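You operate a simulated robot arm through the tools that you are given. There is no shell and no other tool.

You run a simulated robot arm. Do the job below in one go: nothing can be reset, and whatever is moved stays where it is left.

JOB
Shut the packed case and send it through the gate onto the rollers.
Fine: short flaps first; slide it, don't lift it; clear of the gate; raise the gate again.
Where things are to end (x, y in the base frame): case within 0.09 m of [0.89, -0.02].

The check looks at the end state, three seconds after you hand in, the way a careful person would. Anything else that was tipped, shoved, dropped, spilled or broken makes it a failure.

ROBOT AND FRAMES
A 7-joint arm with a fingered hand, fixed in place. Base frame: the origin is on the floor under the middle of its stand, x ahead of it, y to its left, z up. Readings come in m, rad, newtons and seconds.
It reaches about 1.333 m from its shoulder. Its first joint turns from -1.204 to 3.002 rad. Payload 5 kg.
The tool frame sits at the grasp point between the pads (the TCP): z along the fingers, y along the line on which they close. The tips reach 0.032 m beyond it. The gripper opens to 0.16 m; its body begins 0.089 m behind the TCP. The gripper is a hand of 3 fingers: y runs from the thumb to the fingers, the wrist lies at [0, 0, -0.252] in the tool frame, and closing takes about 1.5 s.
Orientation is told as [roll, pitch, yaw] about the base's x, y, z axes, in that order, counted from this pose: with the fingers straight down and closing along the base's y, the tool's x points along the base's -x, its y along +y and its z along -z.

CONTROLS
- The arm moves only by the tool step_arm. Its argument "rows" is one flat list of numbers, 6 for each row, row after row: the shift along the base's x, y, z in units of 200 mm (1.0 is 200 mm), then the turn, a rotation vector about the base's x, y, z in units of 120 degrees (1.0 is 120 degrees). In form: [dx, dy, dz, rx, ry, rz, dx, dy, dz, rx, ry, rz, ...]. A call has 1 to 20 rows; each row is the pose to reach, as a shift and turn from the pose commanded when the call began. "grip" is the gripper command, from -1 (fully open) to 1 (shut), values between in proportion, set as the call begins (left out, the last holds). A call with a number of a shift or a turn outside -1 to 1 is refused whole. Each row takes 0.2 s and may step no farther than 0.05 m and 0.15 rad from the row before; otherwise, or with a gripper value out of range, the whole call is refused. Where a pose cannot be reached the arm comes as near as it can. A force on the tool above 50 N (or 10 N above the force at the start of the call, whichever is more), or a blocked arm, ends the call early, and 0.2 s more pass. The fingers move at their own pace (about 0.108 m/s each) and stop on an object; they squeeze with about 23 N. The grip force told is the motor's: it shows also when the fingers shut on nothing. Time passes only in rows, and 0.2 s behind the last, so rows that repeat a pose let the fingers close. It gives the time, the measured TCP pose, the force on the tool (base axes), the opening and the grip force at its end, in the units of the frame above (readings bear some noise), with the torque about the TCP (base axes, N m) and any sound that the robot's microphone picked up, and new pictures: "show" is both (left out), scene, wrist or none.
- Cameras (640 x 400 px; columns grow to the right, rows downward): "scene" is fixed at [0.2199, 0.4995, 1.4114]; the picture's right is [-0.77, -0.64, 0.00], its down [-0.26, 0.31, -0.92] and it looks along [0.59, -0.70, -0.40] (base axes); focal length 342 px, centre (320, 200). "wrist" rides on the gripper at [0.065, -0.004, -0.116] in the tool frame; the picture's right is [0.06, 1.00, 0.00], its down [-0.87, 0.05, -0.49] and it looks along [-0.49, 0.03, 0.87] (tool axes); focal length 261 px, centre (320, 200). There is no depth. A picture from a camera that has moved, and an enlarged one, comes with that camera's place and axes in the base frame and with its lens.
- raise_lower(by): slides the trunk up (or, below 0, down) by that many m; the arm rides with it, the base frame stays. It gives what a move gives, with no picture.
- set_fingers(finger1, finger2, thumb_bend): sets how far each is bent, from 0 (flat) to 1 (curled in); at 0.3 the hand is open as for a grip, at 0.7 the pads meet at the TCP. One left out holds its place. A second passes; each finger stops where it meets its share of the squeeze, and holds until it gets a number again. A gripper value or a shape takes the hand back. It gives what a move gives, with no picture; readings hold the bend of each and the force on the fingers (four entries, about 0 where the hand has none), thumb and palm.
- set_grasp(shape): the hand has 3 fingers and takes this shape, open, in about a second: jaw (thumb against the fingers, like two jaws); tri (thumb and two fingers); tip (a fingertip pinch); poke (one finger out to press); point (the index stretched); flat (the hand flat); cup (the hand cupped); fist (a fist). The gripper value then closes the fingers along that shape, each until it touches; the sizes above hold for jaw. It gives what a move gives, with no picture.
- zoom(camera, box): a new picture of the part [left, top, right, bottom] of that camera's present view, enlarged. It takes no simulated time.
- hand_in(): hands the job in; it is judged then, once.

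Places have to be worked out from the pictures, the camera data and where the tool is seen. Open the gripper and draw the arm clear of the work before you hand the job in, unless the task says otherwise.

The tools are called after "Emit:" by a JSON object that holds its "name" and its "arguments". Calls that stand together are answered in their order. step_arm: Moves the arm, as the interface text tells. Its arguments: {"type":"object","properties":{"rows":{"type":"array","items":{"type":"number"}},"grip":{"type":"number"},"show":{"type":"string","enum":["both","scene","wrist","none"]}},"required":["rows"]} The other tools are called the same way: raise_lower (by) moves the trunk up or down; set_grasp (shape) gives the hand a shape; set_fingers (finger1, finger2, thumb_bend) moves the fingers one by one; zoom (camera, box) takes an enlarged picture of a part of a camera's view; hand_in () hands the job in.

At the start:

```text
t: 0.0
ee_pos: [0.5105, -0.6149, 1.1329]
ee_rot: [0.001, 0.0, 0.0]
force: [-0.4, -0.3, -0.1]
wrist_torque: [-0.01, 0.02, 0.03]
grip_width: 0.1598
finger_force: 0.0
shape: jaw
bend: [0.3, 0.3, 0.3]
finger forces: [0.0, 0.0, 0.1, 0.1, 0.0, 0.1]
trunk travel left (down, up): [-0.725, 0.215]
```

scene: 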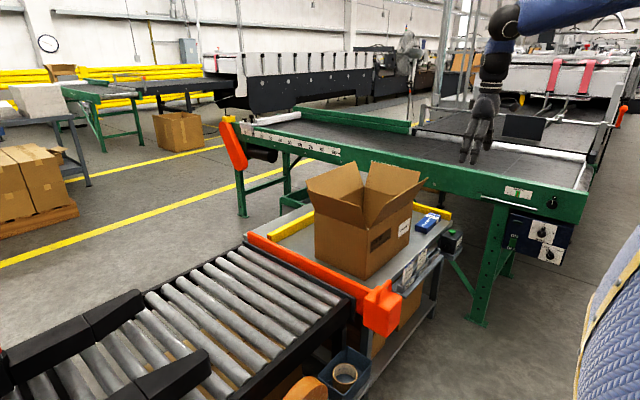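
wrist: 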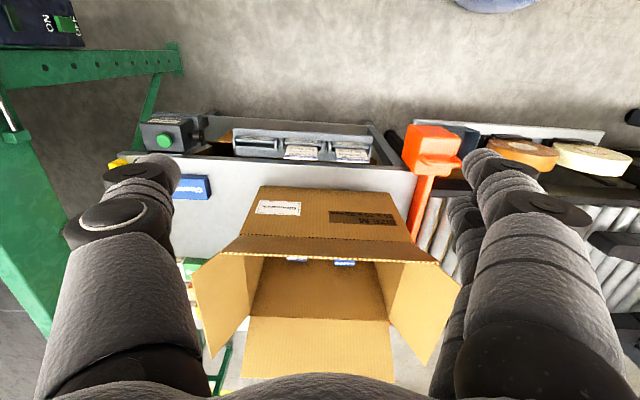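

I'll begin by looking closer at the case, the gate and the rollers before moving anything.

Emit:
{"name": "zoom", "arguments": {"camera": "scene", "box": [220, 140, 480, 340]}}

Emit:
{"name": "zoom", "arguments": {"camera": "wrist", "box": [120, 90, 520, 400]}}

Emit:
{"name": "zoom", "arguments": {"camera": "scene", "box": [0, 220, 400, 400]}}

```text
2.00 times, centred on (350, 240) of scene
camera zoom: at [0.2199, 0.4995, 1.4114], right [-0.77, -0.64, 0.0], down [-0.26, 0.31, -0.92], along [0.59, -0.7, -0.4], focal length 685 px, centre (260, 120)
```

zoom: 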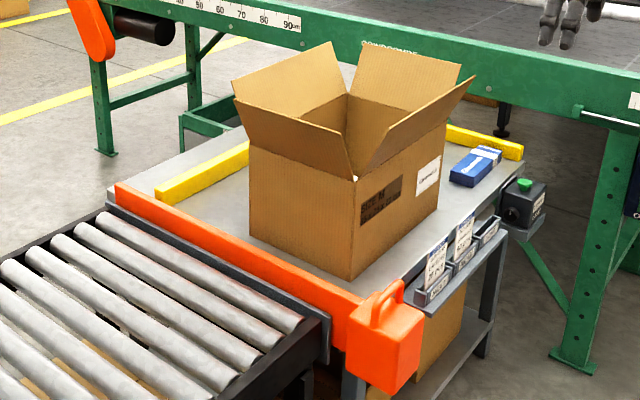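

```text
1.29 times, centred on (320, 245) of wrist
camera zoom: at [0.4457, -0.6204, 1.2489], right [-0.06, 1.0, 0.0], down [0.87, 0.05, 0.49], along [0.49, 0.03, -0.87], focal length 336 px, centre (320, 142)
```

zoom: 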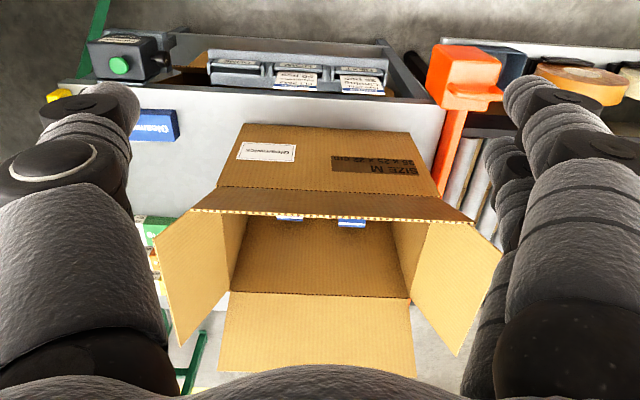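

```text
1.60 times, centred on (200, 310) of scene
camera zoom: at [0.2199, 0.4995, 1.4114], right [-0.77, -0.64, 0.0], down [-0.26, 0.31, -0.92], along [0.59, -0.7, -0.4], focal length 548 px, centre (512, 24)
```

zoom: 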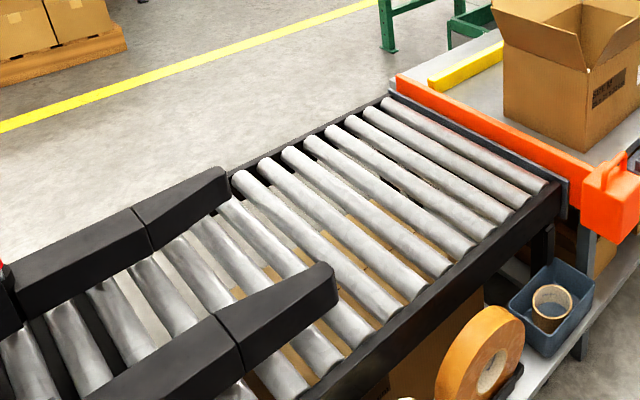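

The case sits on the bench at about x 0.76–0.99, y −0.75…−0.41, with its top near z 0.85, and the orange gate is near y −0.31. I'll zoom in more on the gate mechanism, the button box and the flaps.

Emit:
{"name": "zoom", "arguments": {"camera": "scene", "box": [330, 250, 430, 350]}}

Emit:
{"name": "zoom", "arguments": {"camera": "scene", "box": [235, 215, 335, 290]}}

Emit:
{"name": "zoom", "arguments": {"camera": "scene", "box": [390, 200, 490, 290]}}

Emit:
{"name": "zoom", "arguments": {"camera": "wrist", "box": [380, 100, 640, 260]}}

Emit:
{"name": "zoom", "arguments": {"camera": "scene", "box": [300, 150, 430, 240]}}

Emit:
{"name": "zoom", "arguments": {"camera": "wrist", "box": [120, 100, 420, 260]}}

```text
4.00 times, centred on (380, 300) of scene
camera zoom: at [0.2199, 0.4995, 1.4114], right [-0.77, -0.64, 0.0], down [-0.26, 0.31, -0.92], along [0.59, -0.7, -0.4], focal length 1370 px, centre (80, -200)
```

zoom: 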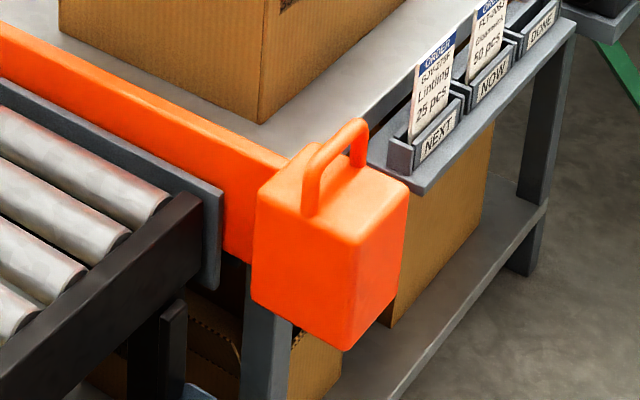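

```text
5.33 times, centred on (285, 252) of scene
camera zoom: at [0.2199, 0.4995, 1.4114], right [-0.77, -0.64, 0.0], down [-0.26, 0.31, -0.92], along [0.59, -0.7, -0.4], focal length 1827 px, centre (507, -80)
```

zoom: 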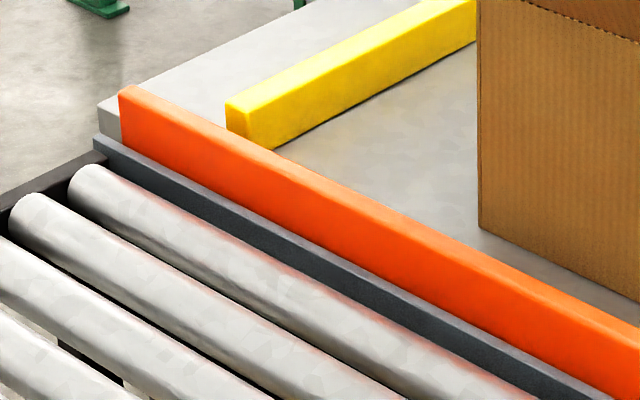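

```text
4.44 times, centred on (440, 245) of scene
camera zoom: at [0.2199, 0.4995, 1.4114], right [-0.77, -0.64, 0.0], down [-0.26, 0.31, -0.92], along [0.59, -0.7, -0.4], focal length 1522 px, centre (-213, 0)
```

zoom: 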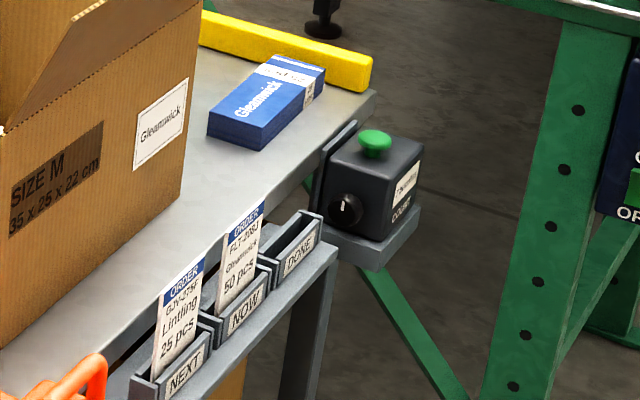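

```text
2.46 times, centred on (510, 180) of wrist
camera zoom: at [0.4457, -0.6204, 1.2489], right [-0.06, 1.0, 0.0], down [0.87, 0.05, 0.49], along [0.49, 0.03, -0.87], focal length 642 px, centre (-148, 249)
```

zoom: 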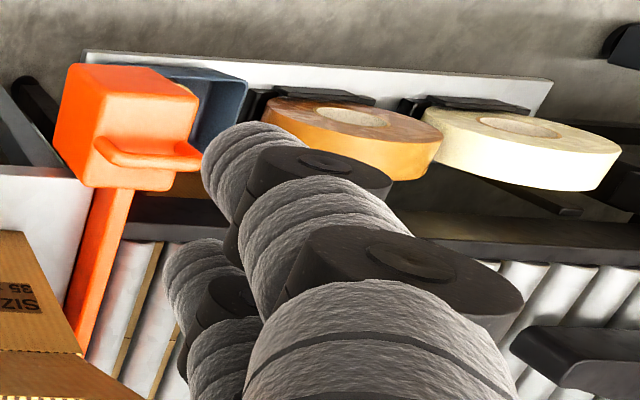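

```text
4.44 times, centred on (365, 195) of scene
camera zoom: at [0.2199, 0.4995, 1.4114], right [-0.77, -0.64, 0.0], down [-0.26, 0.31, -0.92], along [0.59, -0.7, -0.4], focal length 1522 px, centre (120, 222)
```

zoom: 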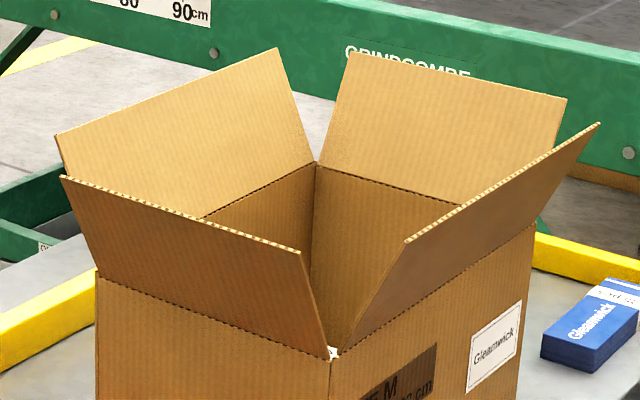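

```text
2.13 times, centred on (270, 180) of wrist
camera zoom: at [0.4457, -0.6204, 1.2489], right [-0.06, 1.0, 0.0], down [0.87, 0.05, 0.49], along [0.49, 0.03, -0.87], focal length 556 px, centre (427, 243)
```

zoom: 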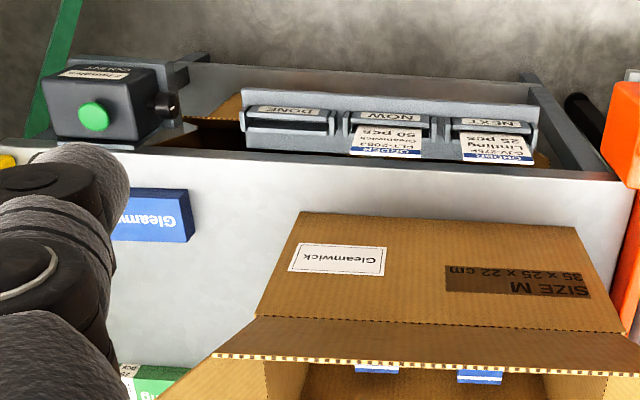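

The case is marked 35 x 25 x 22 cm with its long side along y, so the short flaps are the ±y ones. The orange gate bar has a handle at about (0.64, −0.34, 0.70). I'll close the fingers into a compact pusher and move high above the case toward its +y side.

Emit:
{"name": "step_arm", "arguments": {"rows": [0.16, 0.16, 0, 0, 0, 0, 0.33, 0.33, 0, 0, 0, 0, 0.5, 0.5, 0, 0, 0, 0, 0.66, 0.66, 0, 0, 0, 0, 0.83, 0.83, 0, 0, 0, 0, 1.0, 1.0, 0, 0, 0, 0], "grip": 1, "show": "both"}}

```text
t: 1.4
ee_pos: [0.7136, -0.4137, 1.1337]
ee_rot: [-0.001, 0.002, -0.001]
force: [0.3, 1.3, 0.0]
wrist_torque: [-0.06, 0.05, 0.07]
grip_width: 0.0
finger_force: 23.2
shape: jaw
bend: [0.65, 0.65, 0.67]
finger forces: [0.0, 0.0, 0.0, 0.0, 0.0, 0.0]
trunk travel left (down, up): [-0.725, 0.215]
camera wrist: at [0.6478, -0.418, 1.2485], right [-0.06, 1.0, 0.0], down [0.87, 0.05, 0.49], along [0.49, 0.03, -0.87], focal length 261 px, centre (320, 200)
```

scene: 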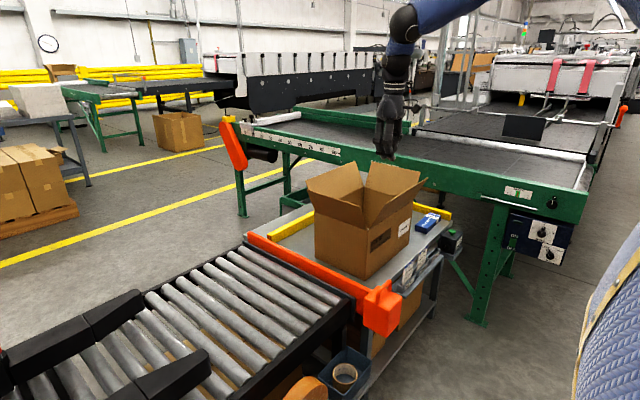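
wrist: 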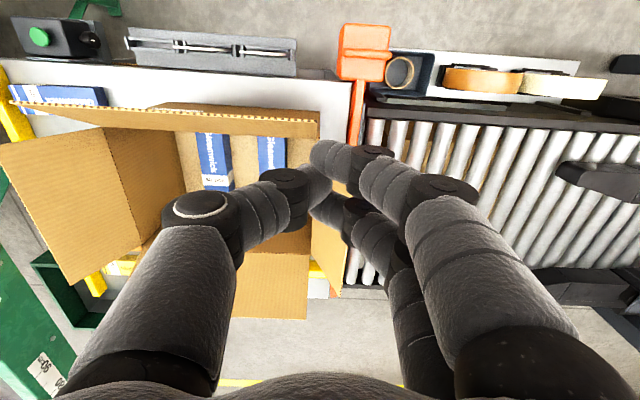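

Motion works as expected. I'll continue to above the gate at x≈0.876, y≈−0.225, still high.

Emit:
{"name": "step_arm", "arguments": {"rows": [0.14, 0.16, 0, 0, 0, 0, 0.28, 0.32, 0, 0, 0, 0, 0.42, 0.48, 0, 0, 0, 0, 0.56, 0.64, 0, 0, 0, 0, 0.7, 0.8, 0, 0, 0, 0, 0.83, 0.95, 0, 0, 0, 0], "show": "both"}}

```text
t: 2.8
ee_pos: [0.8586, -0.2451, 1.1348]
ee_rot: [0.003, -0.003, -0.003]
force: [-0.7, 0.3, 0.5]
wrist_torque: [-0.02, 0.0, 0.01]
grip_width: 0.0
finger_force: 23.2
shape: jaw
bend: [0.65, 0.65, 0.67]
finger forces: [0.0, 0.0, 0.0, 0.0, 0.0, 0.0]
out of reach, approached as far as the arm can: row 6
trunk travel left (down, up): [-0.725, 0.215]
camera wrist: at [0.7928, -0.2488, 1.2493], right [-0.06, 1.0, 0.0], down [0.87, 0.05, 0.49], along [0.49, 0.03, -0.87], focal length 261 px, centre (320, 200)
```

scene: 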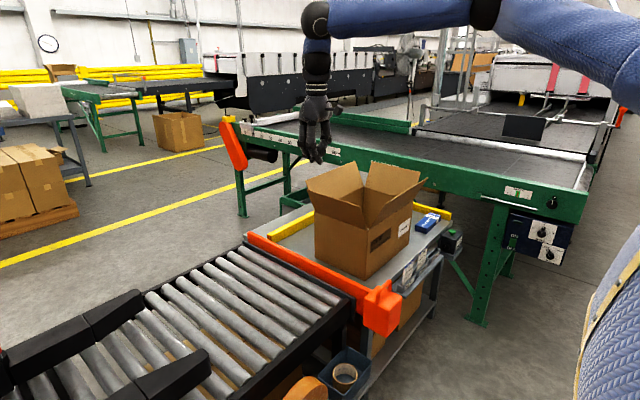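
wrist: 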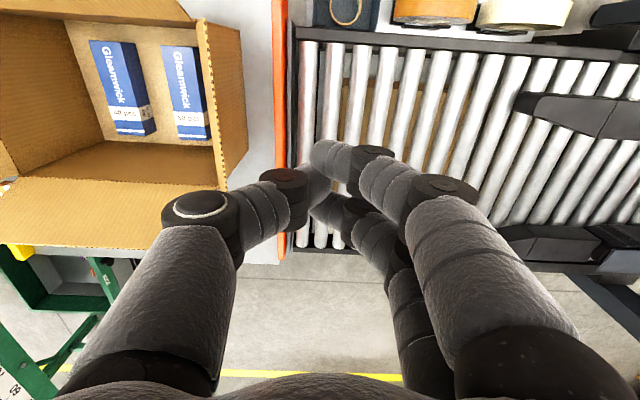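

The arm ran out of reach slightly at this height (x 0.859), so I'll pull y toward −0.19 and lower the trunk to learn how the reach changes.

Emit:
{"name": "step_arm", "arguments": {"rows": [-0.1, 0.1, 0, 0, 0, 0, -0.1, 0.2, 0, 0, 0, 0], "show": "none"}}

Emit:
{"name": "raise_lower", "arguments": {"by": -0.15}}

```text
t: 3.4
ee_pos: [0.8319, -0.2126, 1.1353]
ee_rot: [0.005, -0.002, -0.002]
force: [-0.3, 0.1, -0.4]
wrist_torque: [-0.01, 0.03, -0.01]
grip_width: 0.0
finger_force: 23.0
shape: jaw
bend: [0.65, 0.65, 0.67]
finger forces: [0.0, 0.0, 0.0, 0.0, 0.0, 0.0]
out of reach, approached as far as the arm can: row 2
trunk travel left (down, up): [-0.725, 0.215]
```

```text
t: 5.2
ee_pos: [0.8314, -0.2122, 0.984]
ee_rot: [0.004, -0.001, -0.002]
force: [0.4, -0.7, 0.0]
wrist_torque: [-0.02, 0.02, -0.02]
grip_width: 0.0001
finger_force: 22.7
shape: jaw
bend: [0.65, 0.65, 0.67]
finger forces: [0.1, 0.0, 0.1, 0.1, 0.0, 0.0]
trunk travel left (down, up): [-0.575, 0.365]
```

Trunk lowered 0.15. I'll test reach in free space: raise the hand 0.1 relative to the shoulder and extend x.

Emit:
{"name": "step_arm", "arguments": {"rows": [0, 0, 0.25, 0, 0, 0, 0, 0, 0.5, 0, 0, 0, 0.2, 0, 0.5, 0, 0, 0, 0.4, 0, 0.5, 0, 0, 0, 0.6, 0, 0.5, 0, 0, 0], "show": "scene"}}

```text
t: 6.3
ee_pos: [0.8695, -0.2618, 1.057]
ee_rot: [0.023, -0.022, -0.003]
force: [0.3, 0.2, -0.3]
wrist_torque: [0.0, 0.03, 0.01]
grip_width: 0.0
finger_force: 23.1
shape: jaw
bend: [0.65, 0.65, 0.67]
finger forces: [0.0, 0.0, 0.1, 0.0, 0.0, 0.0]
out of reach, approached as far as the arm can: row 1, 2, 3, 4, 5
trunk travel left (down, up): [-0.575, 0.365]
```

scene: 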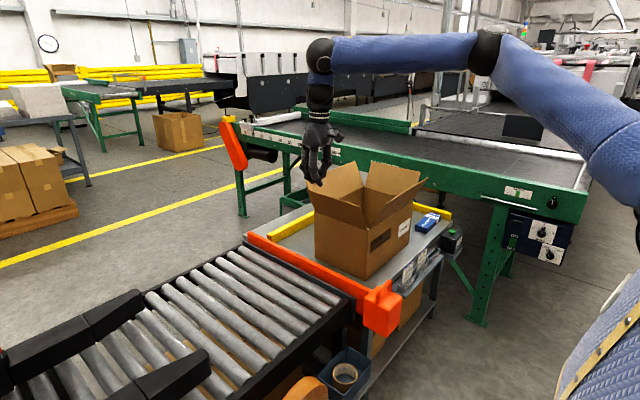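

Reach shrinks with height, so the shoulder is lower than I assumed and off to −y (roughly (0.1, −0.74)). I'll raise the trunk back and then descend with the arm beside the +y flap.

Emit:
{"name": "raise_lower", "arguments": {"by": 0.15}}

Emit:
{"name": "step_arm", "arguments": {"rows": [0, 0, -0.2, 0, 0, 0, 0, 0, -0.4, 0, 0, 0, 0, 0, -0.6, 0, 0, 0], "show": "both"}}

```text
t: 8.1
ee_pos: [0.8678, -0.2593, 1.2074]
ee_rot: [0.023, -0.025, 0.0]
force: [-0.1, -0.1, 0.1]
wrist_torque: [0.03, -0.03, 0.02]
grip_width: 0.0002
finger_force: 22.7
shape: jaw
bend: [0.65, 0.65, 0.67]
finger forces: [0.1, 0.0, 0.0, 0.0, 0.1, 0.1]
trunk travel left (down, up): [-0.725, 0.215]
```

```text
t: 8.9
ee_pos: [0.8699, -0.2609, 1.0885]
ee_rot: [0.024, -0.024, -0.002]
force: [0.3, -0.2, -1.7]
wrist_torque: [0.01, 0.03, 0.01]
grip_width: 0.0001
finger_force: 23.0
shape: jaw
bend: [0.65, 0.65, 0.67]
finger forces: [0.0, 0.1, 0.1, 0.0, 0.0, 0.0]
trunk travel left (down, up): [-0.725, 0.215]
camera wrist: at [0.8011, -0.2684, 1.2009], right [-0.06, 1.0, 0.02], down [0.86, 0.04, 0.51], along [0.51, 0.05, -0.86], focal length 261 px, centre (320, 200)
```

scene: 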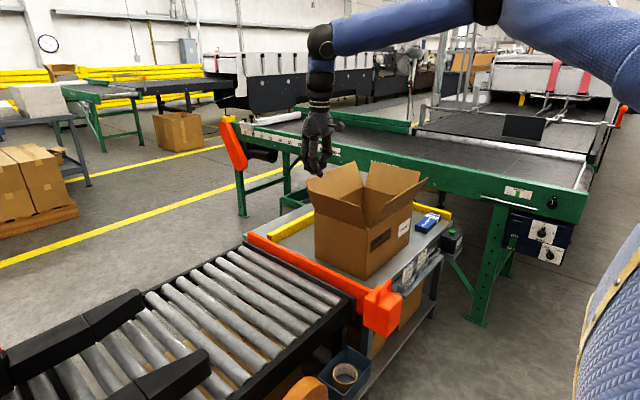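
wrist: 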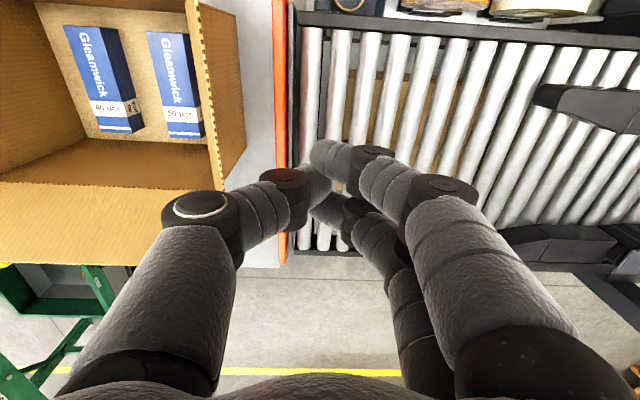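

The commanded pose follows the reached pose, and there is no limit here. I'll shift +y to clear the +y flap (its tip is near y −0.33, z 0.945), then descend beside it to z≈0.90.

Emit:
{"name": "step_arm", "arguments": {"rows": [0, 0.15, 0, -0.0115, 0.0115, 0, 0, 0.3, -0.1, -0.0115, 0.0115, 0, 0, 0.3, -0.3, -0.0115, 0.0115, 0, 0, 0.3, -0.5, -0.0115, 0.0115, 0, 0, 0.3, -0.7, -0.0115, 0.0115, 0, 0, 0.3, -0.94, -0.0115, 0.0115, 0], "show": "both"}}

```text
t: 10.3
ee_pos: [0.8055, -0.26, 0.9553]
ee_rot: [0.004, -0.003, -0.002]
force: [0.7, 0.2, 0.1]
wrist_torque: [-0.01, -0.02, -0.01]
grip_width: 0.0
finger_force: 22.7
shape: jaw
bend: [0.65, 0.65, 0.67]
finger forces: [0.0, 0.1, 0.0, 0.1, 0.1, 0.0]
out of reach, approached as far as the arm can: row 1, 2, 3, 4, 5, 6
trunk travel left (down, up): [-0.725, 0.215]
camera wrist: at [0.7395, -0.2646, 1.0711], right [-0.06, 1.0, 0.0], down [0.87, 0.05, 0.5], along [0.5, 0.03, -0.87], focal length 261 px, centre (320, 200)
```

scene: 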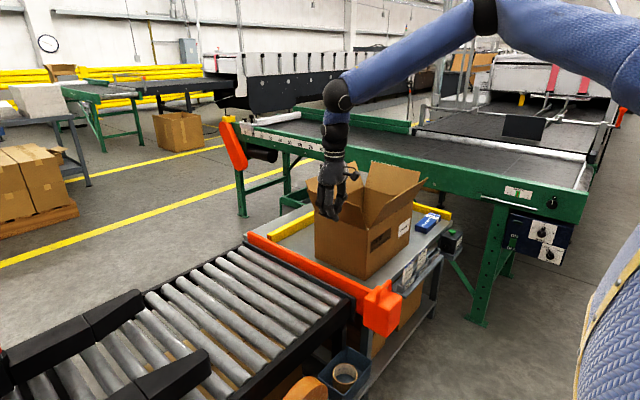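
wrist: 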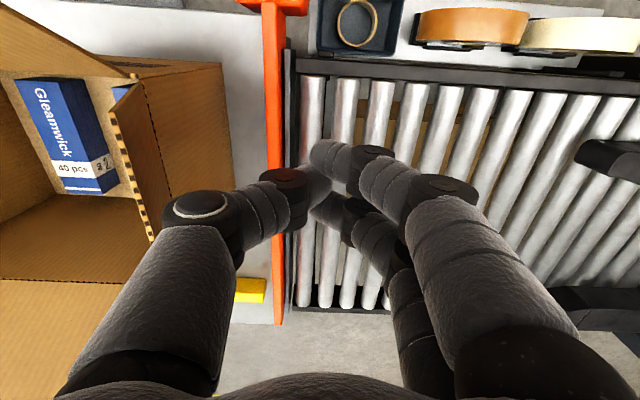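

It's again limited even though the elbow looks well bent, so I suspect a joint limit in this arm configuration, perhaps wrist yaw. I'll turn the yaw in place, clear of the flap, and test reach toward +y and down.

Emit:
{"name": "step_arm", "arguments": {"rows": [-0.05, 0.1, 0, 0, 0, 0.06, -0.05, 0.2, 0, 0, 0, 0.12, -0.05, 0.3, 0, 0, 0, 0.18, -0.05, 0.3, 0, 0, 0, 0.24], "show": "none"}}

```text
t: 11.3
ee_pos: [0.7761, -0.2237, 0.9729]
ee_rot: [-0.001, -0.002, 0.503]
force: [-0.1, 0.2, -0.5]
wrist_torque: [0.02, -0.01, 0.02]
grip_width: 0.0
finger_force: 23.3
shape: jaw
bend: [0.65, 0.65, 0.67]
finger forces: [0.0, 0.1, 0.0, 0.0, 0.1, 0.0]
out of reach, approached as far as the arm can: row 1, 2, 3, 4
trunk travel left (down, up): [-0.725, 0.215]
```

Yaw turned fine but the position limit remained, so I'll look at the arm's shape to understand it.

Emit:
{"name": "step_arm", "arguments": {"rows": [0, 0, 0, 0, 0, 0], "show": "both"}}

Emit:
{"name": "zoom", "arguments": {"camera": "scene", "box": [300, 0, 640, 220]}}

```text
t: 11.7
ee_pos: [0.7777, -0.225, 0.9724]
ee_rot: [-0.001, -0.004, 0.502]
force: [-0.4, -0.7, 0.2]
wrist_torque: [0.0, 0.02, 0.02]
grip_width: 0.0
finger_force: 23.1
shape: jaw
bend: [0.65, 0.65, 0.67]
finger forces: [0.0, 0.1, 0.1, 0.0, 0.0, 0.1]
trunk travel left (down, up): [-0.725, 0.215]
camera wrist: at [0.7215, -0.2594, 1.0876], right [-0.54, 0.84, 0.0], down [0.73, 0.47, 0.5], along [0.42, 0.27, -0.87], focal length 261 px, centre (320, 200)
```

scene: 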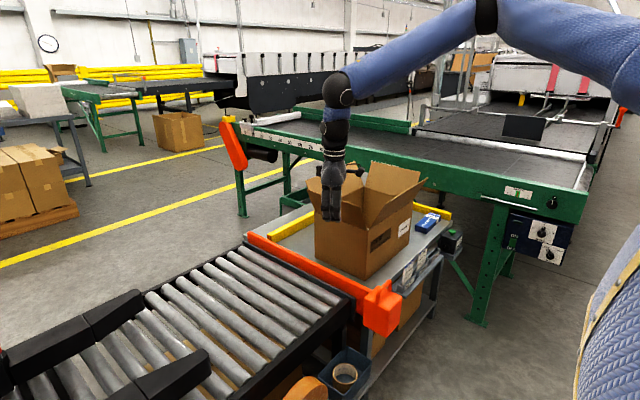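
wrist: 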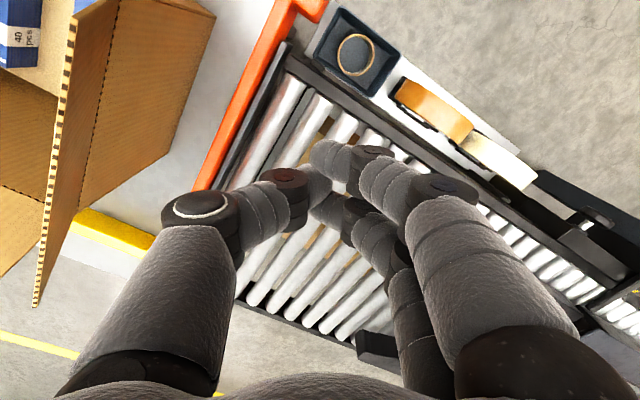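

```text
1.82 times, centred on (470, 110) of scene
camera zoom: at [0.2199, 0.4995, 1.4114], right [-0.77, -0.64, 0.0], down [-0.26, 0.31, -0.92], along [0.59, -0.7, -0.4], focal length 623 px, centre (47, 364)
```

zoom: 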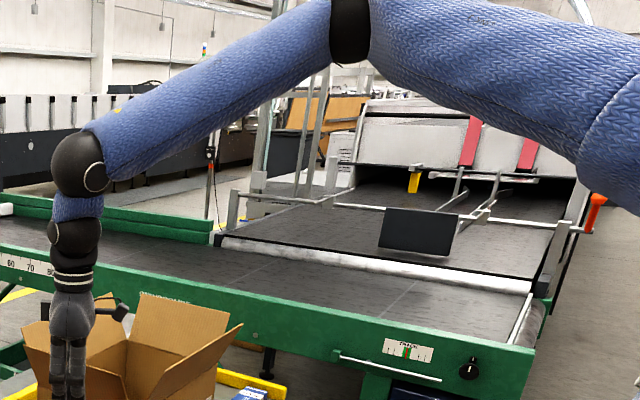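

The elbow is bent about 65°, so I'm not at full stretch. I'll probe downward at a smaller x in the free space over the rollers.

Emit:
{"name": "step_arm", "arguments": {"rows": [-0.2, 0.1, 0, 0, 0, 0, -0.4, 0.2, 0, 0, 0, 0, -0.4, 0.3, -0.2, 0, 0, 0, -0.4, 0.3, -0.4, 0, 0, 0], "show": "scene"}}

```text
t: 12.7
ee_pos: [0.6805, -0.1983, 0.9212]
ee_rot: [0.001, -0.004, 0.501]
force: [-0.2, 0.5, 0.2]
wrist_torque: [0.02, -0.02, 0.03]
grip_width: 0.0
finger_force: 22.5
shape: jaw
bend: [0.65, 0.65, 0.67]
finger forces: [0.1, 0.0, 0.0, 0.0, 0.1, 0.0]
out of reach, approached as far as the arm can: row 3, 4
trunk travel left (down, up): [-0.725, 0.215]
```

scene: 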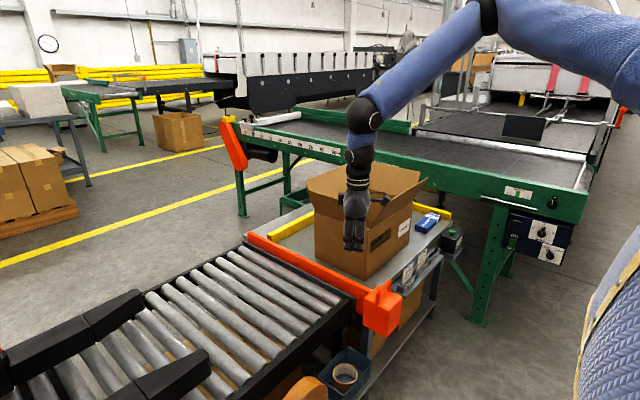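

The elbow has stayed at the same spot, so a shoulder joint seems stuck at a limit in this branch. I'll retract toward the robot, swing around at small x, and see if the elbow frees up.

Emit:
{"name": "step_arm", "arguments": {"rows": [-0.2, 0, 0.1, 0, 0, -0.06, -0.4, 0, 0.3, 0, 0, -0.12, -0.6, 0, 0.5, 0, 0, -0.18, -0.8, 0, 0.7, 0, 0, -0.24, -1.0, 0, 0.9, 0, 0, -0.24], "show": "scene"}}

```text
refused: row 2 steps farther than a row can; nothing moved
```

That step was too long per row, so I'm retrying with smaller increments.

Emit:
{"name": "step_arm", "arguments": {"rows": [-0.2, 0, 0.1, 0, 0, -0.06, -0.4, 0, 0.24, 0, 0, -0.12, -0.6, 0, 0.38, 0, 0, -0.18, -0.8, 0, 0.52, 0, 0, -0.24, -1.0, 0, 0.66, 0, 0, -0.24], "show": "scene"}}

```text
t: 13.9
ee_pos: [0.4791, -0.2002, 1.0534]
ee_rot: [-0.001, -0.001, -0.001]
force: [-0.2, -0.3, 0.3]
wrist_torque: [0.0, -0.02, -0.02]
grip_width: 0.0
finger_force: 23.0
shape: jaw
bend: [0.65, 0.65, 0.67]
finger forces: [0.0, 0.1, 0.1, 0.0, 0.0, 0.0]
trunk travel left (down, up): [-0.725, 0.215]
```

scene: 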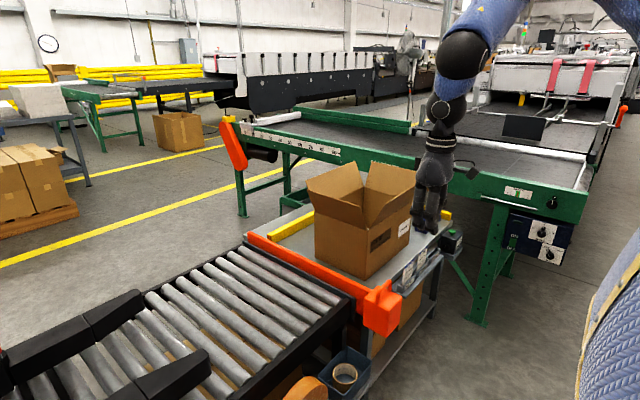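

That pose reached freely and the elbow moved. Now I'll swing toward +y at this small radius, then try extending.

Emit:
{"name": "step_arm", "arguments": {"rows": [0, 0.2, 0, 0, 0, 0, 0, 0.4, 0, 0, 0, 0, 0, 0.6, 0, 0, 0, 0, 0, 0.8, 0, 0, 0, 0, 0, 1.0, 0, 0, 0, 0], "show": "scene"}}

```text
t: 15.1
ee_pos: [0.4821, -0.1028, 1.0533]
ee_rot: [0.001, 0.002, -0.002]
force: [0.8, -1.0, 0.1]
wrist_torque: [0.04, 0.03, 0.01]
grip_width: 0.0002
finger_force: 23.2
shape: jaw
bend: [0.65, 0.65, 0.67]
finger forces: [0.1, 0.0, 0.0, 0.0, 0.0, 0.1]
out of reach, approached as far as the arm can: row 3, 4, 5
trunk travel left (down, up): [-0.725, 0.215]
```

scene: 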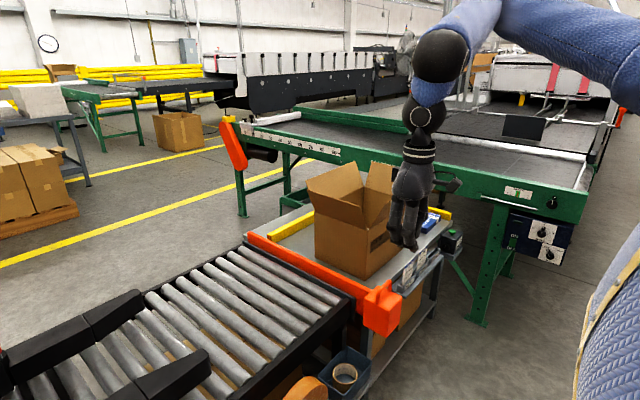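

Again stopped at y −0.10 with the elbow in the same place. I'll test whether a clockwise yaw relieves the limit.

Emit:
{"name": "step_arm", "arguments": {"rows": [0, 0.1, 0, 0, 0, -0.06, 0, 0.2, 0, 0, 0, -0.12, 0, 0.3, 0, 0, 0, -0.18, 0, 0.4, 0, 0, 0, -0.24, 0, 0.5, 0, 0, 0, -0.3, 0, 0.5, 0, 0, 0, -0.36], "show": "scene"}}

```text
t: 16.5
ee_pos: [0.4513, -0.0977, 1.1493]
ee_rot: [0.002, 0.0, -0.528]
force: [-0.2, 0.6, -0.3]
wrist_torque: [-0.01, -0.04, -0.03]
grip_width: 0.0
finger_force: 22.6
shape: jaw
bend: [0.65, 0.65, 0.67]
finger forces: [0.0, 0.1, 0.0, 0.0, 0.1, 0.0]
out of reach, approached as far as the arm can: row 1, 2, 3, 4, 5, 6
trunk travel left (down, up): [-0.725, 0.215]
```

scene: 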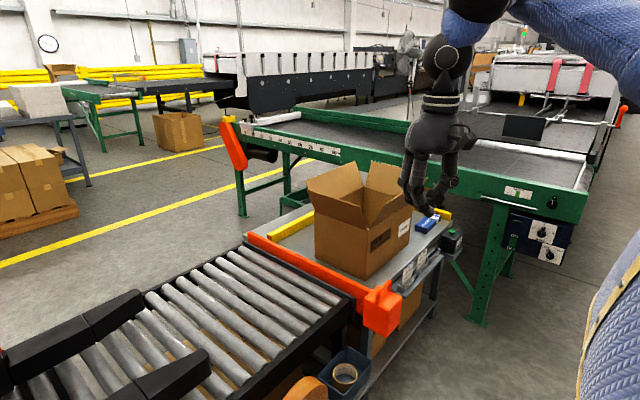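

Clockwise yaw is itself limited (reached −0.53), which suggests a wrist joint near its limit on that side. I'll turn well the other way (toward +0.9) and then test +y.

Emit:
{"name": "step_arm", "arguments": {"rows": [0, 0, -0.05, 0, 0, 0.068, 0, 0, -0.1, 0, 0, 0.136, 0, 0, -0.15, 0, 0, 0.204, 0, 0, -0.2, 0, 0, 0.272, 0, 0, -0.25, 0, 0, 0.34, 0, 0, -0.3, 0, 0, 0.408, 0, 0, -0.35, 0, 0, 0.476, 0, 0, -0.4, 0, 0, 0.544, 0, 0, -0.4, 0, 0, 0.612, 0, 0, -0.4, 0, 0, 0.68, 0, 0.15, -0.4, 0, 0, 0.68, 0, 0.3, -0.4, 0, 0, 0.68, 0, 0.45, -0.4, 0, 0, 0.68, 0, 0.6, -0.4, 0, 0, 0.68], "show": "scene"}}

```text
t: 19.5
ee_pos: [0.4656, -0.0943, 1.0843]
ee_rot: [0.005, -0.003, 0.898]
force: [0.2, 0.4, 0.2]
wrist_torque: [0.02, -0.01, -0.03]
grip_width: 0.0
finger_force: 23.2
shape: jaw
bend: [0.65, 0.65, 0.67]
finger forces: [0.0, 0.0, 0.1, 0.0, 0.0, 0.0]
out of reach, approached as far as the arm can: row 8, 9, 10, 11, 12, 13, 14
trunk travel left (down, up): [-0.725, 0.215]
```

scene: 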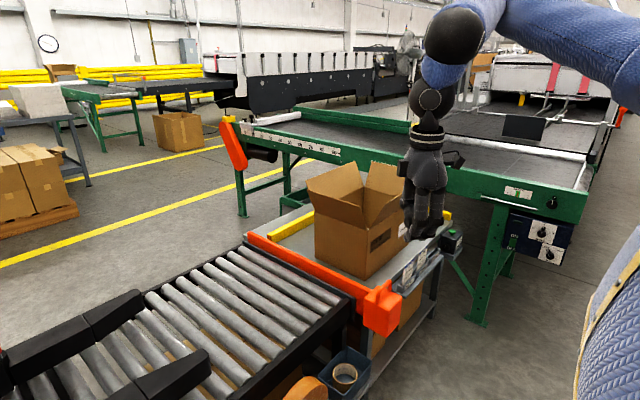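

The data fit an elbow pinned near (0.52, −0.47), with about 0.38 m of forearm beyond it. Reach is therefore best when the wrist is level with the elbow, which means the trunk must be lower. I'll undo the yaw, then lower the trunk and re-test.

Emit:
{"name": "step_arm", "arguments": {"rows": [0, -0.1, 0.1, 0, 0, -0.07, 0, -0.2, 0.2, 0, 0, -0.14, 0, -0.3, 0.3, 0, 0, -0.21, 0, -0.4, 0.3, 0, 0, -0.28, 0, -0.5, 0.3, 0, 0, -0.35, 0, -0.6, 0.3, 0, 0, -0.4285], "show": "none"}}

Emit:
{"name": "raise_lower", "arguments": {"by": -0.2}}

```text
refused: row 6 steps farther than a row can; nothing moved
```

```text
t: 21.7
ee_pos: [0.4652, -0.0945, 0.8833]
ee_rot: [0.005, -0.002, 0.896]
force: [0.8, 1.2, -0.3]
wrist_torque: [0.01, -0.03, -0.03]
grip_width: 0.0
finger_force: 22.4
shape: jaw
bend: [0.65, 0.65, 0.67]
finger forces: [0.1, 0.0, 0.1, 0.0, 0.0, 0.0]
trunk travel left (down, up): [-0.525, 0.415]
```

The move was refused for a slightly large turn, but the trunk did go down 0.2. I'll redo the yaw correction while raising the hand.

Emit:
{"name": "step_arm", "arguments": {"rows": [0, -0.1, 0.15, 0, 0, -0.062, 0, -0.2, 0.3, 0, 0, -0.123, 0, -0.3, 0.45, 0, 0, -0.184, 0, -0.4, 0.6, 0, 0, -0.245, 0, -0.5, 0.75, 0, 0, -0.306, 0.1, -0.6, 0.85, 0, 0, -0.367, 0.2, -0.7, 0.9, 0, 0, -0.428], "show": "scene"}}

```text
t: 23.3
ee_pos: [0.5062, -0.2341, 1.0631]
ee_rot: [0.007, -0.001, -0.001]
force: [0.2, 1.0, 0.7]
wrist_torque: [-0.01, -0.01, 0.02]
grip_width: 0.0
finger_force: 23.2
shape: jaw
bend: [0.65, 0.65, 0.67]
finger forces: [0.1, 0.0, 0.0, 0.0, 0.0, 0.0]
trunk travel left (down, up): [-0.525, 0.415]
```

scene: 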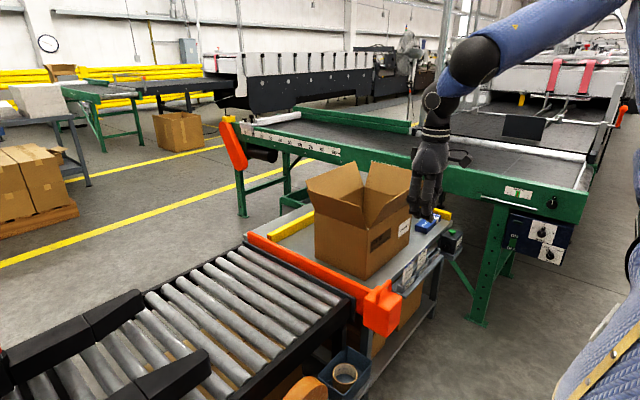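

Now I'll test extending at this trunk height toward (0.84, −0.22) at z≈1.0.

Emit:
{"name": "step_arm", "arguments": {"rows": [0.2, 0, 0, 0, 0, 0, 0.4, 0, 0, 0, 0, 0, 0.6, 0.02, -0.1, 0, 0, 0, 0.8, 0.04, -0.2, 0, 0, 0, 1.0, 0.07, -0.3, 0, 0, 0], "show": "none"}}

Emit:
{"name": "step_arm", "arguments": {"rows": [0.2, 0, 0, 0, 0, 0, 0.4, 0, 0, 0, 0, 0, 0.6, 0, 0, 0, 0, 0, 0.7, 0, 0, 0, 0, 0], "show": "both"}}

```text
t: 24.5
ee_pos: [0.7077, -0.2215, 1.0023]
ee_rot: [0.004, 0.0, 0.0]
force: [0.1, -0.5, 0.0]
wrist_torque: [0.06, 0.05, -0.02]
grip_width: 0.0
finger_force: 23.2
shape: jaw
bend: [0.65, 0.65, 0.67]
finger forces: [0.1, 0.1, 0.0, 0.0, 0.1, 0.0]
trunk travel left (down, up): [-0.525, 0.415]
```

```text
t: 25.5
ee_pos: [0.8348, -0.2311, 1.0011]
ee_rot: [0.012, -0.007, 0.003]
force: [0.3, 0.4, -0.8]
wrist_torque: [-0.02, -0.03, -0.02]
grip_width: 0.0
finger_force: 22.6
shape: jaw
bend: [0.65, 0.65, 0.67]
finger forces: [0.0, 0.0, 0.0, 0.1, 0.0, 0.0]
out of reach, approached as far as the arm can: row 4
trunk travel left (down, up): [-0.525, 0.415]
camera wrist: at [0.7691, -0.237, 1.1152], right [-0.06, 1.0, 0.01], down [0.87, 0.05, 0.5], along [0.5, 0.04, -0.87], focal length 261 px, centre (320, 200)
```

scene: 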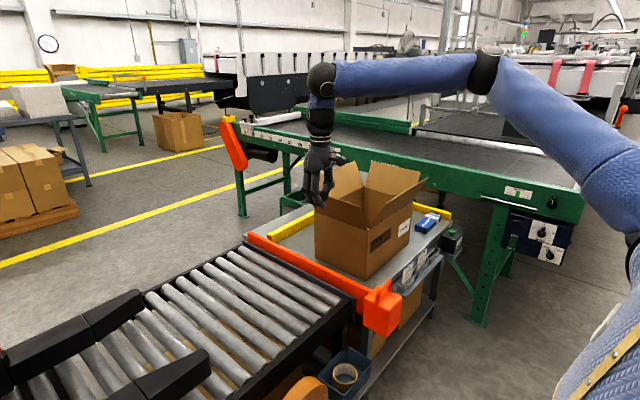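
wrist: 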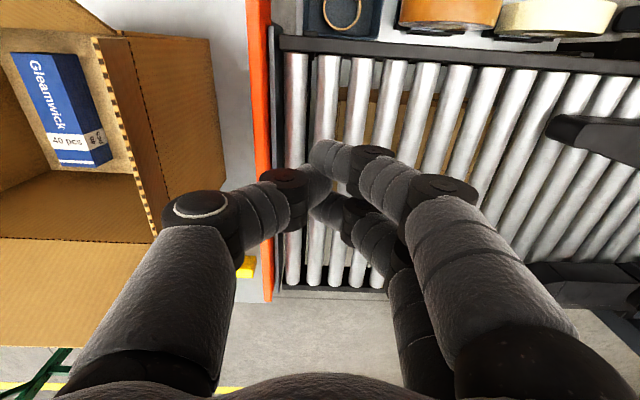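

Reached (0.835, −0.231, 1.00). The flap edge is to the left of the thumb, so I'll lower to z≈0.90 beside it.

Emit:
{"name": "step_arm", "arguments": {"rows": [-0.02, 0, -0.17, 0, 0, 0, -0.04, 0, -0.34, 0, 0, 0, -0.05, 0, -0.5, 0, 0, 0], "show": "both"}}

Emit:
{"name": "zoom", "arguments": {"camera": "scene", "box": [260, 130, 440, 250]}}

```text
t: 26.3
ee_pos: [0.8252, -0.23, 0.8996]
ee_rot: [0.006, -0.001, -0.002]
force: [-0.7, 0.3, 0.3]
wrist_torque: [0.02, 0.0, 0.01]
grip_width: 0.0001
finger_force: 22.8
shape: jaw
bend: [0.65, 0.65, 0.67]
finger forces: [0.1, 0.0, 0.0, 0.0, 0.0, 0.0]
trunk travel left (down, up): [-0.525, 0.415]
camera wrist: at [0.7605, -0.2349, 1.0141], right [-0.06, 1.0, 0.01], down [0.87, 0.05, 0.49], along [0.49, 0.04, -0.87], focal length 261 px, centre (320, 200)
```

scene: 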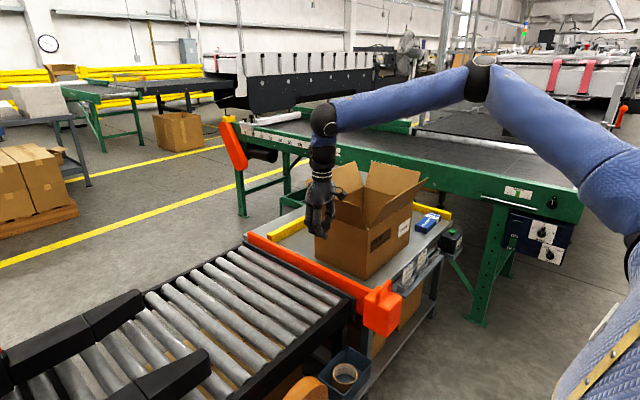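
wrist: 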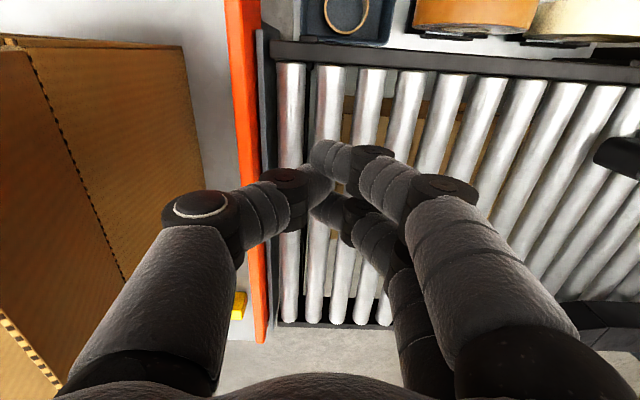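

```text
3.33 times, centred on (350, 190) of scene
camera zoom: at [0.2199, 0.4995, 1.4114], right [-0.77, -0.64, 0.0], down [-0.26, 0.31, -0.92], along [0.59, -0.7, -0.4], focal length 1142 px, centre (220, 233)
```

zoom: 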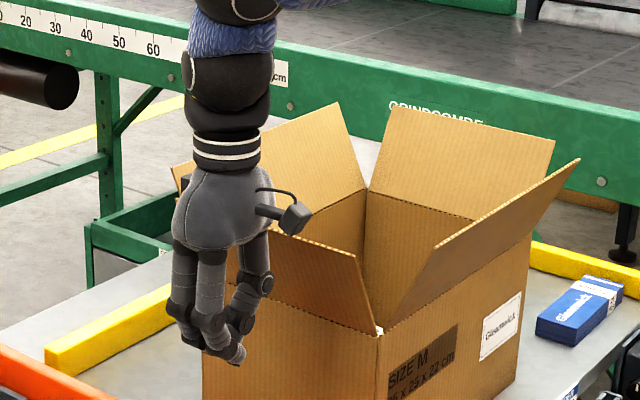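

The hand is beside the +y flap. I'll sweep slowly toward −y to fold that short flap inward.

Emit:
{"name": "step_arm", "arguments": {"rows": [0, -0.15, 0, 0, 0, 0, 0, -0.3, 0, 0, 0, 0, 0, -0.45, 0, 0, 0, 0, 0, -0.6, 0, 0, 0, 0, 0, -0.75, 0, 0, 0, 0, 0, -0.9, 0, 0, 0, 0], "show": "both"}}

Emit:
{"name": "zoom", "arguments": {"camera": "scene", "box": [260, 130, 440, 250]}}

```text
t: 27.7
ee_pos: [0.8256, -0.4097, 0.8999]
ee_rot: [0.007, 0.0, 0.0]
force: [0.6, -0.5, -0.6]
wrist_torque: [0.03, 0.02, 0.0]
grip_width: 0.0
finger_force: 23.3
shape: jaw
bend: [0.65, 0.65, 0.67]
finger forces: [0.0, 0.1, 0.0, 0.0, 0.0, 0.0]
trunk travel left (down, up): [-0.525, 0.415]
camera wrist: at [0.7596, -0.4154, 1.0146], right [-0.06, 1.0, 0.01], down [0.87, 0.05, 0.49], along [0.49, 0.04, -0.87], focal length 261 px, centre (320, 200)
```

scene: 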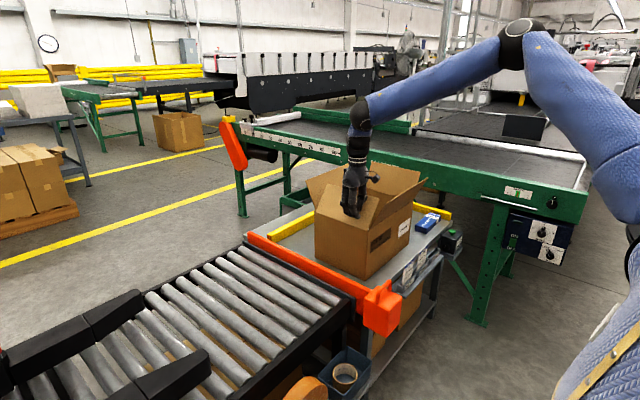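
wrist: 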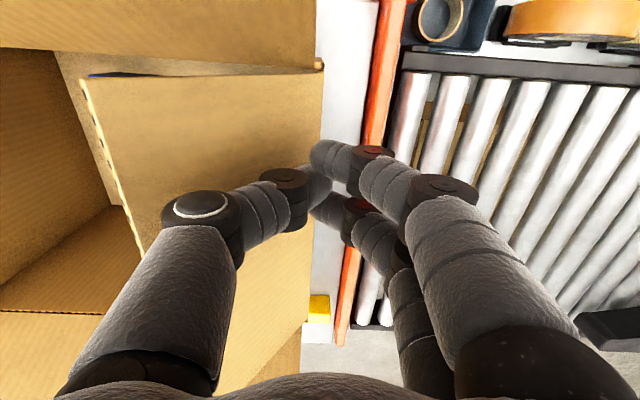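

```text
3.33 times, centred on (350, 190) of scene
camera zoom: at [0.2199, 0.4995, 1.4114], right [-0.77, -0.64, 0.0], down [-0.26, 0.31, -0.92], along [0.59, -0.7, -0.4], focal length 1142 px, centre (220, 233)
```

zoom: 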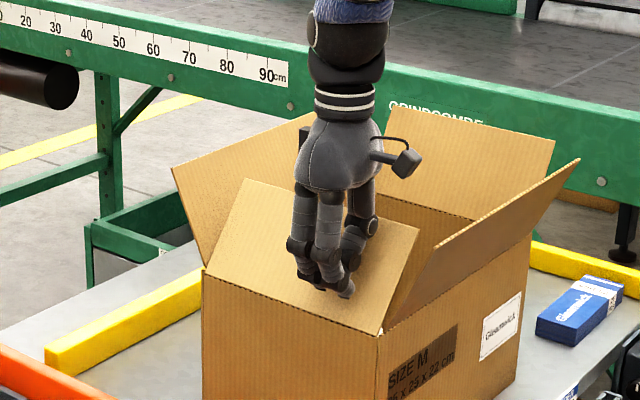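

The flap folds in with almost no force. I'll continue the sweep and press it flat.

Emit:
{"name": "step_arm", "arguments": {"rows": [0, -0.12, 0, 0, 0, 0, 0, -0.24, 0, 0, 0, 0, 0, -0.36, 0, 0, 0, 0, 0, -0.45, -0.04, 0, 0, 0, 0, -0.45, -0.08, 0, 0, 0], "show": "both"}}

Emit:
{"name": "zoom", "arguments": {"camera": "scene", "box": [260, 130, 440, 250]}}

```text
t: 28.9
ee_pos: [0.8242, -0.5009, 0.8829]
ee_rot: [0.006, -0.001, 0.001]
force: [-0.2, -0.2, 0.2]
wrist_torque: [-0.02, 0.0, -0.01]
grip_width: 0.0
finger_force: 22.7
shape: jaw
bend: [0.65, 0.65, 0.67]
finger forces: [0.0, 0.0, 0.0, 0.0, 0.0, 0.1]
trunk travel left (down, up): [-0.525, 0.415]
camera wrist: at [0.7591, -0.5058, 0.9989], right [-0.06, 1.0, 0.01], down [0.87, 0.05, 0.49], along [0.49, 0.04, -0.87], focal length 261 px, centre (320, 200)
```

scene: 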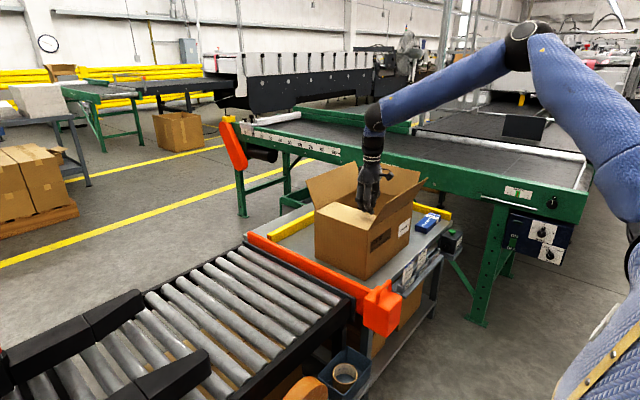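
wrist: 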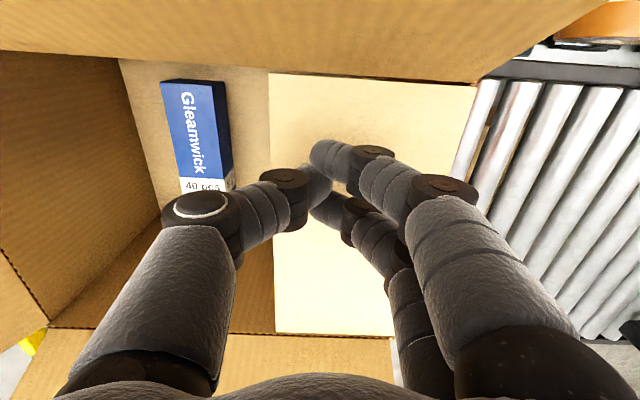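

```text
3.33 times, centred on (350, 190) of scene
camera zoom: at [0.2199, 0.4995, 1.4114], right [-0.77, -0.64, 0.0], down [-0.26, 0.31, -0.92], along [0.59, -0.7, -0.4], focal length 1142 px, centre (220, 233)
```

zoom: 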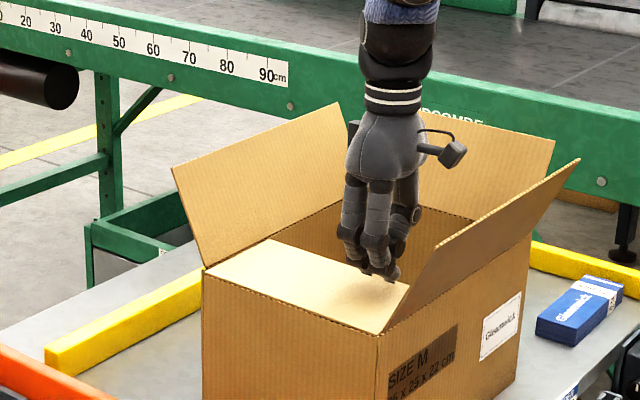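

The flap looks flat. I'll rise straight up and check whether it stays.

Emit:
{"name": "step_arm", "arguments": {"rows": [0, 0, 0.2, 0, 0, 0, 0, 0, 0.4, 0, 0, 0, 0, 0, 0.6, 0, 0, 0, 0, 0, 0.8, 0, 0, 0, 0, -0.1, 0.95, 0, 0, 0], "show": "both"}}

Emit:
{"name": "zoom", "arguments": {"camera": "scene", "box": [260, 130, 440, 250]}}

```text
t: 30.1
ee_pos: [0.826, -0.5191, 1.0738]
ee_rot: [0.005, -0.001, 0.002]
force: [-0.1, -0.2, -0.2]
wrist_torque: [0.01, -0.02, 0.03]
grip_width: 0.0
finger_force: 22.1
shape: jaw
bend: [0.65, 0.65, 0.67]
finger forces: [0.0, 0.1, 0.1, 0.0, 0.0, 0.1]
trunk travel left (down, up): [-0.525, 0.415]
camera wrist: at [0.7601, -0.525, 1.1891], right [-0.06, 1.0, 0.01], down [0.87, 0.05, 0.49], along [0.49, 0.04, -0.87], focal length 261 px, centre (320, 200)
```

scene: 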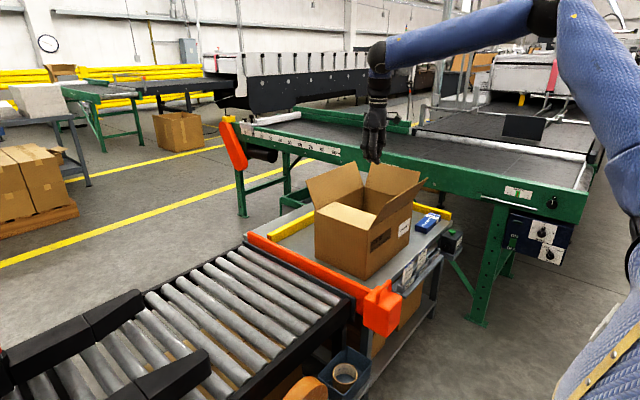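
wrist: 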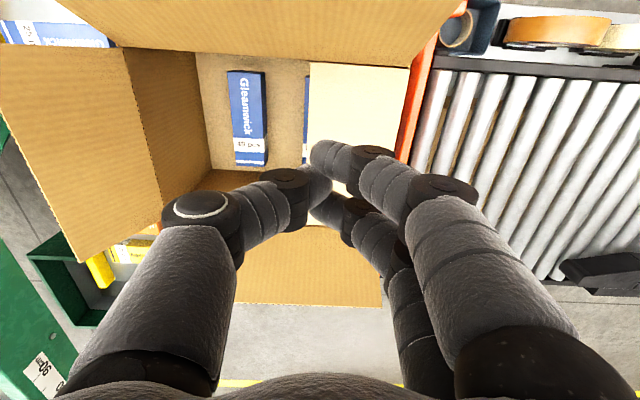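

```text
3.33 times, centred on (350, 190) of scene
camera zoom: at [0.2199, 0.4995, 1.4114], right [-0.77, -0.64, 0.0], down [-0.26, 0.31, -0.92], along [0.59, -0.7, -0.4], focal length 1142 px, centre (220, 233)
```

zoom: 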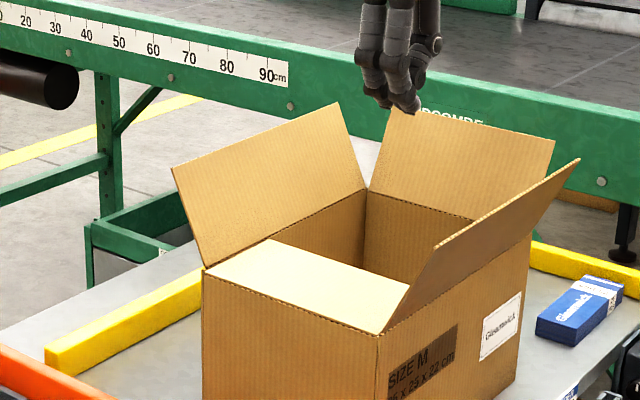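

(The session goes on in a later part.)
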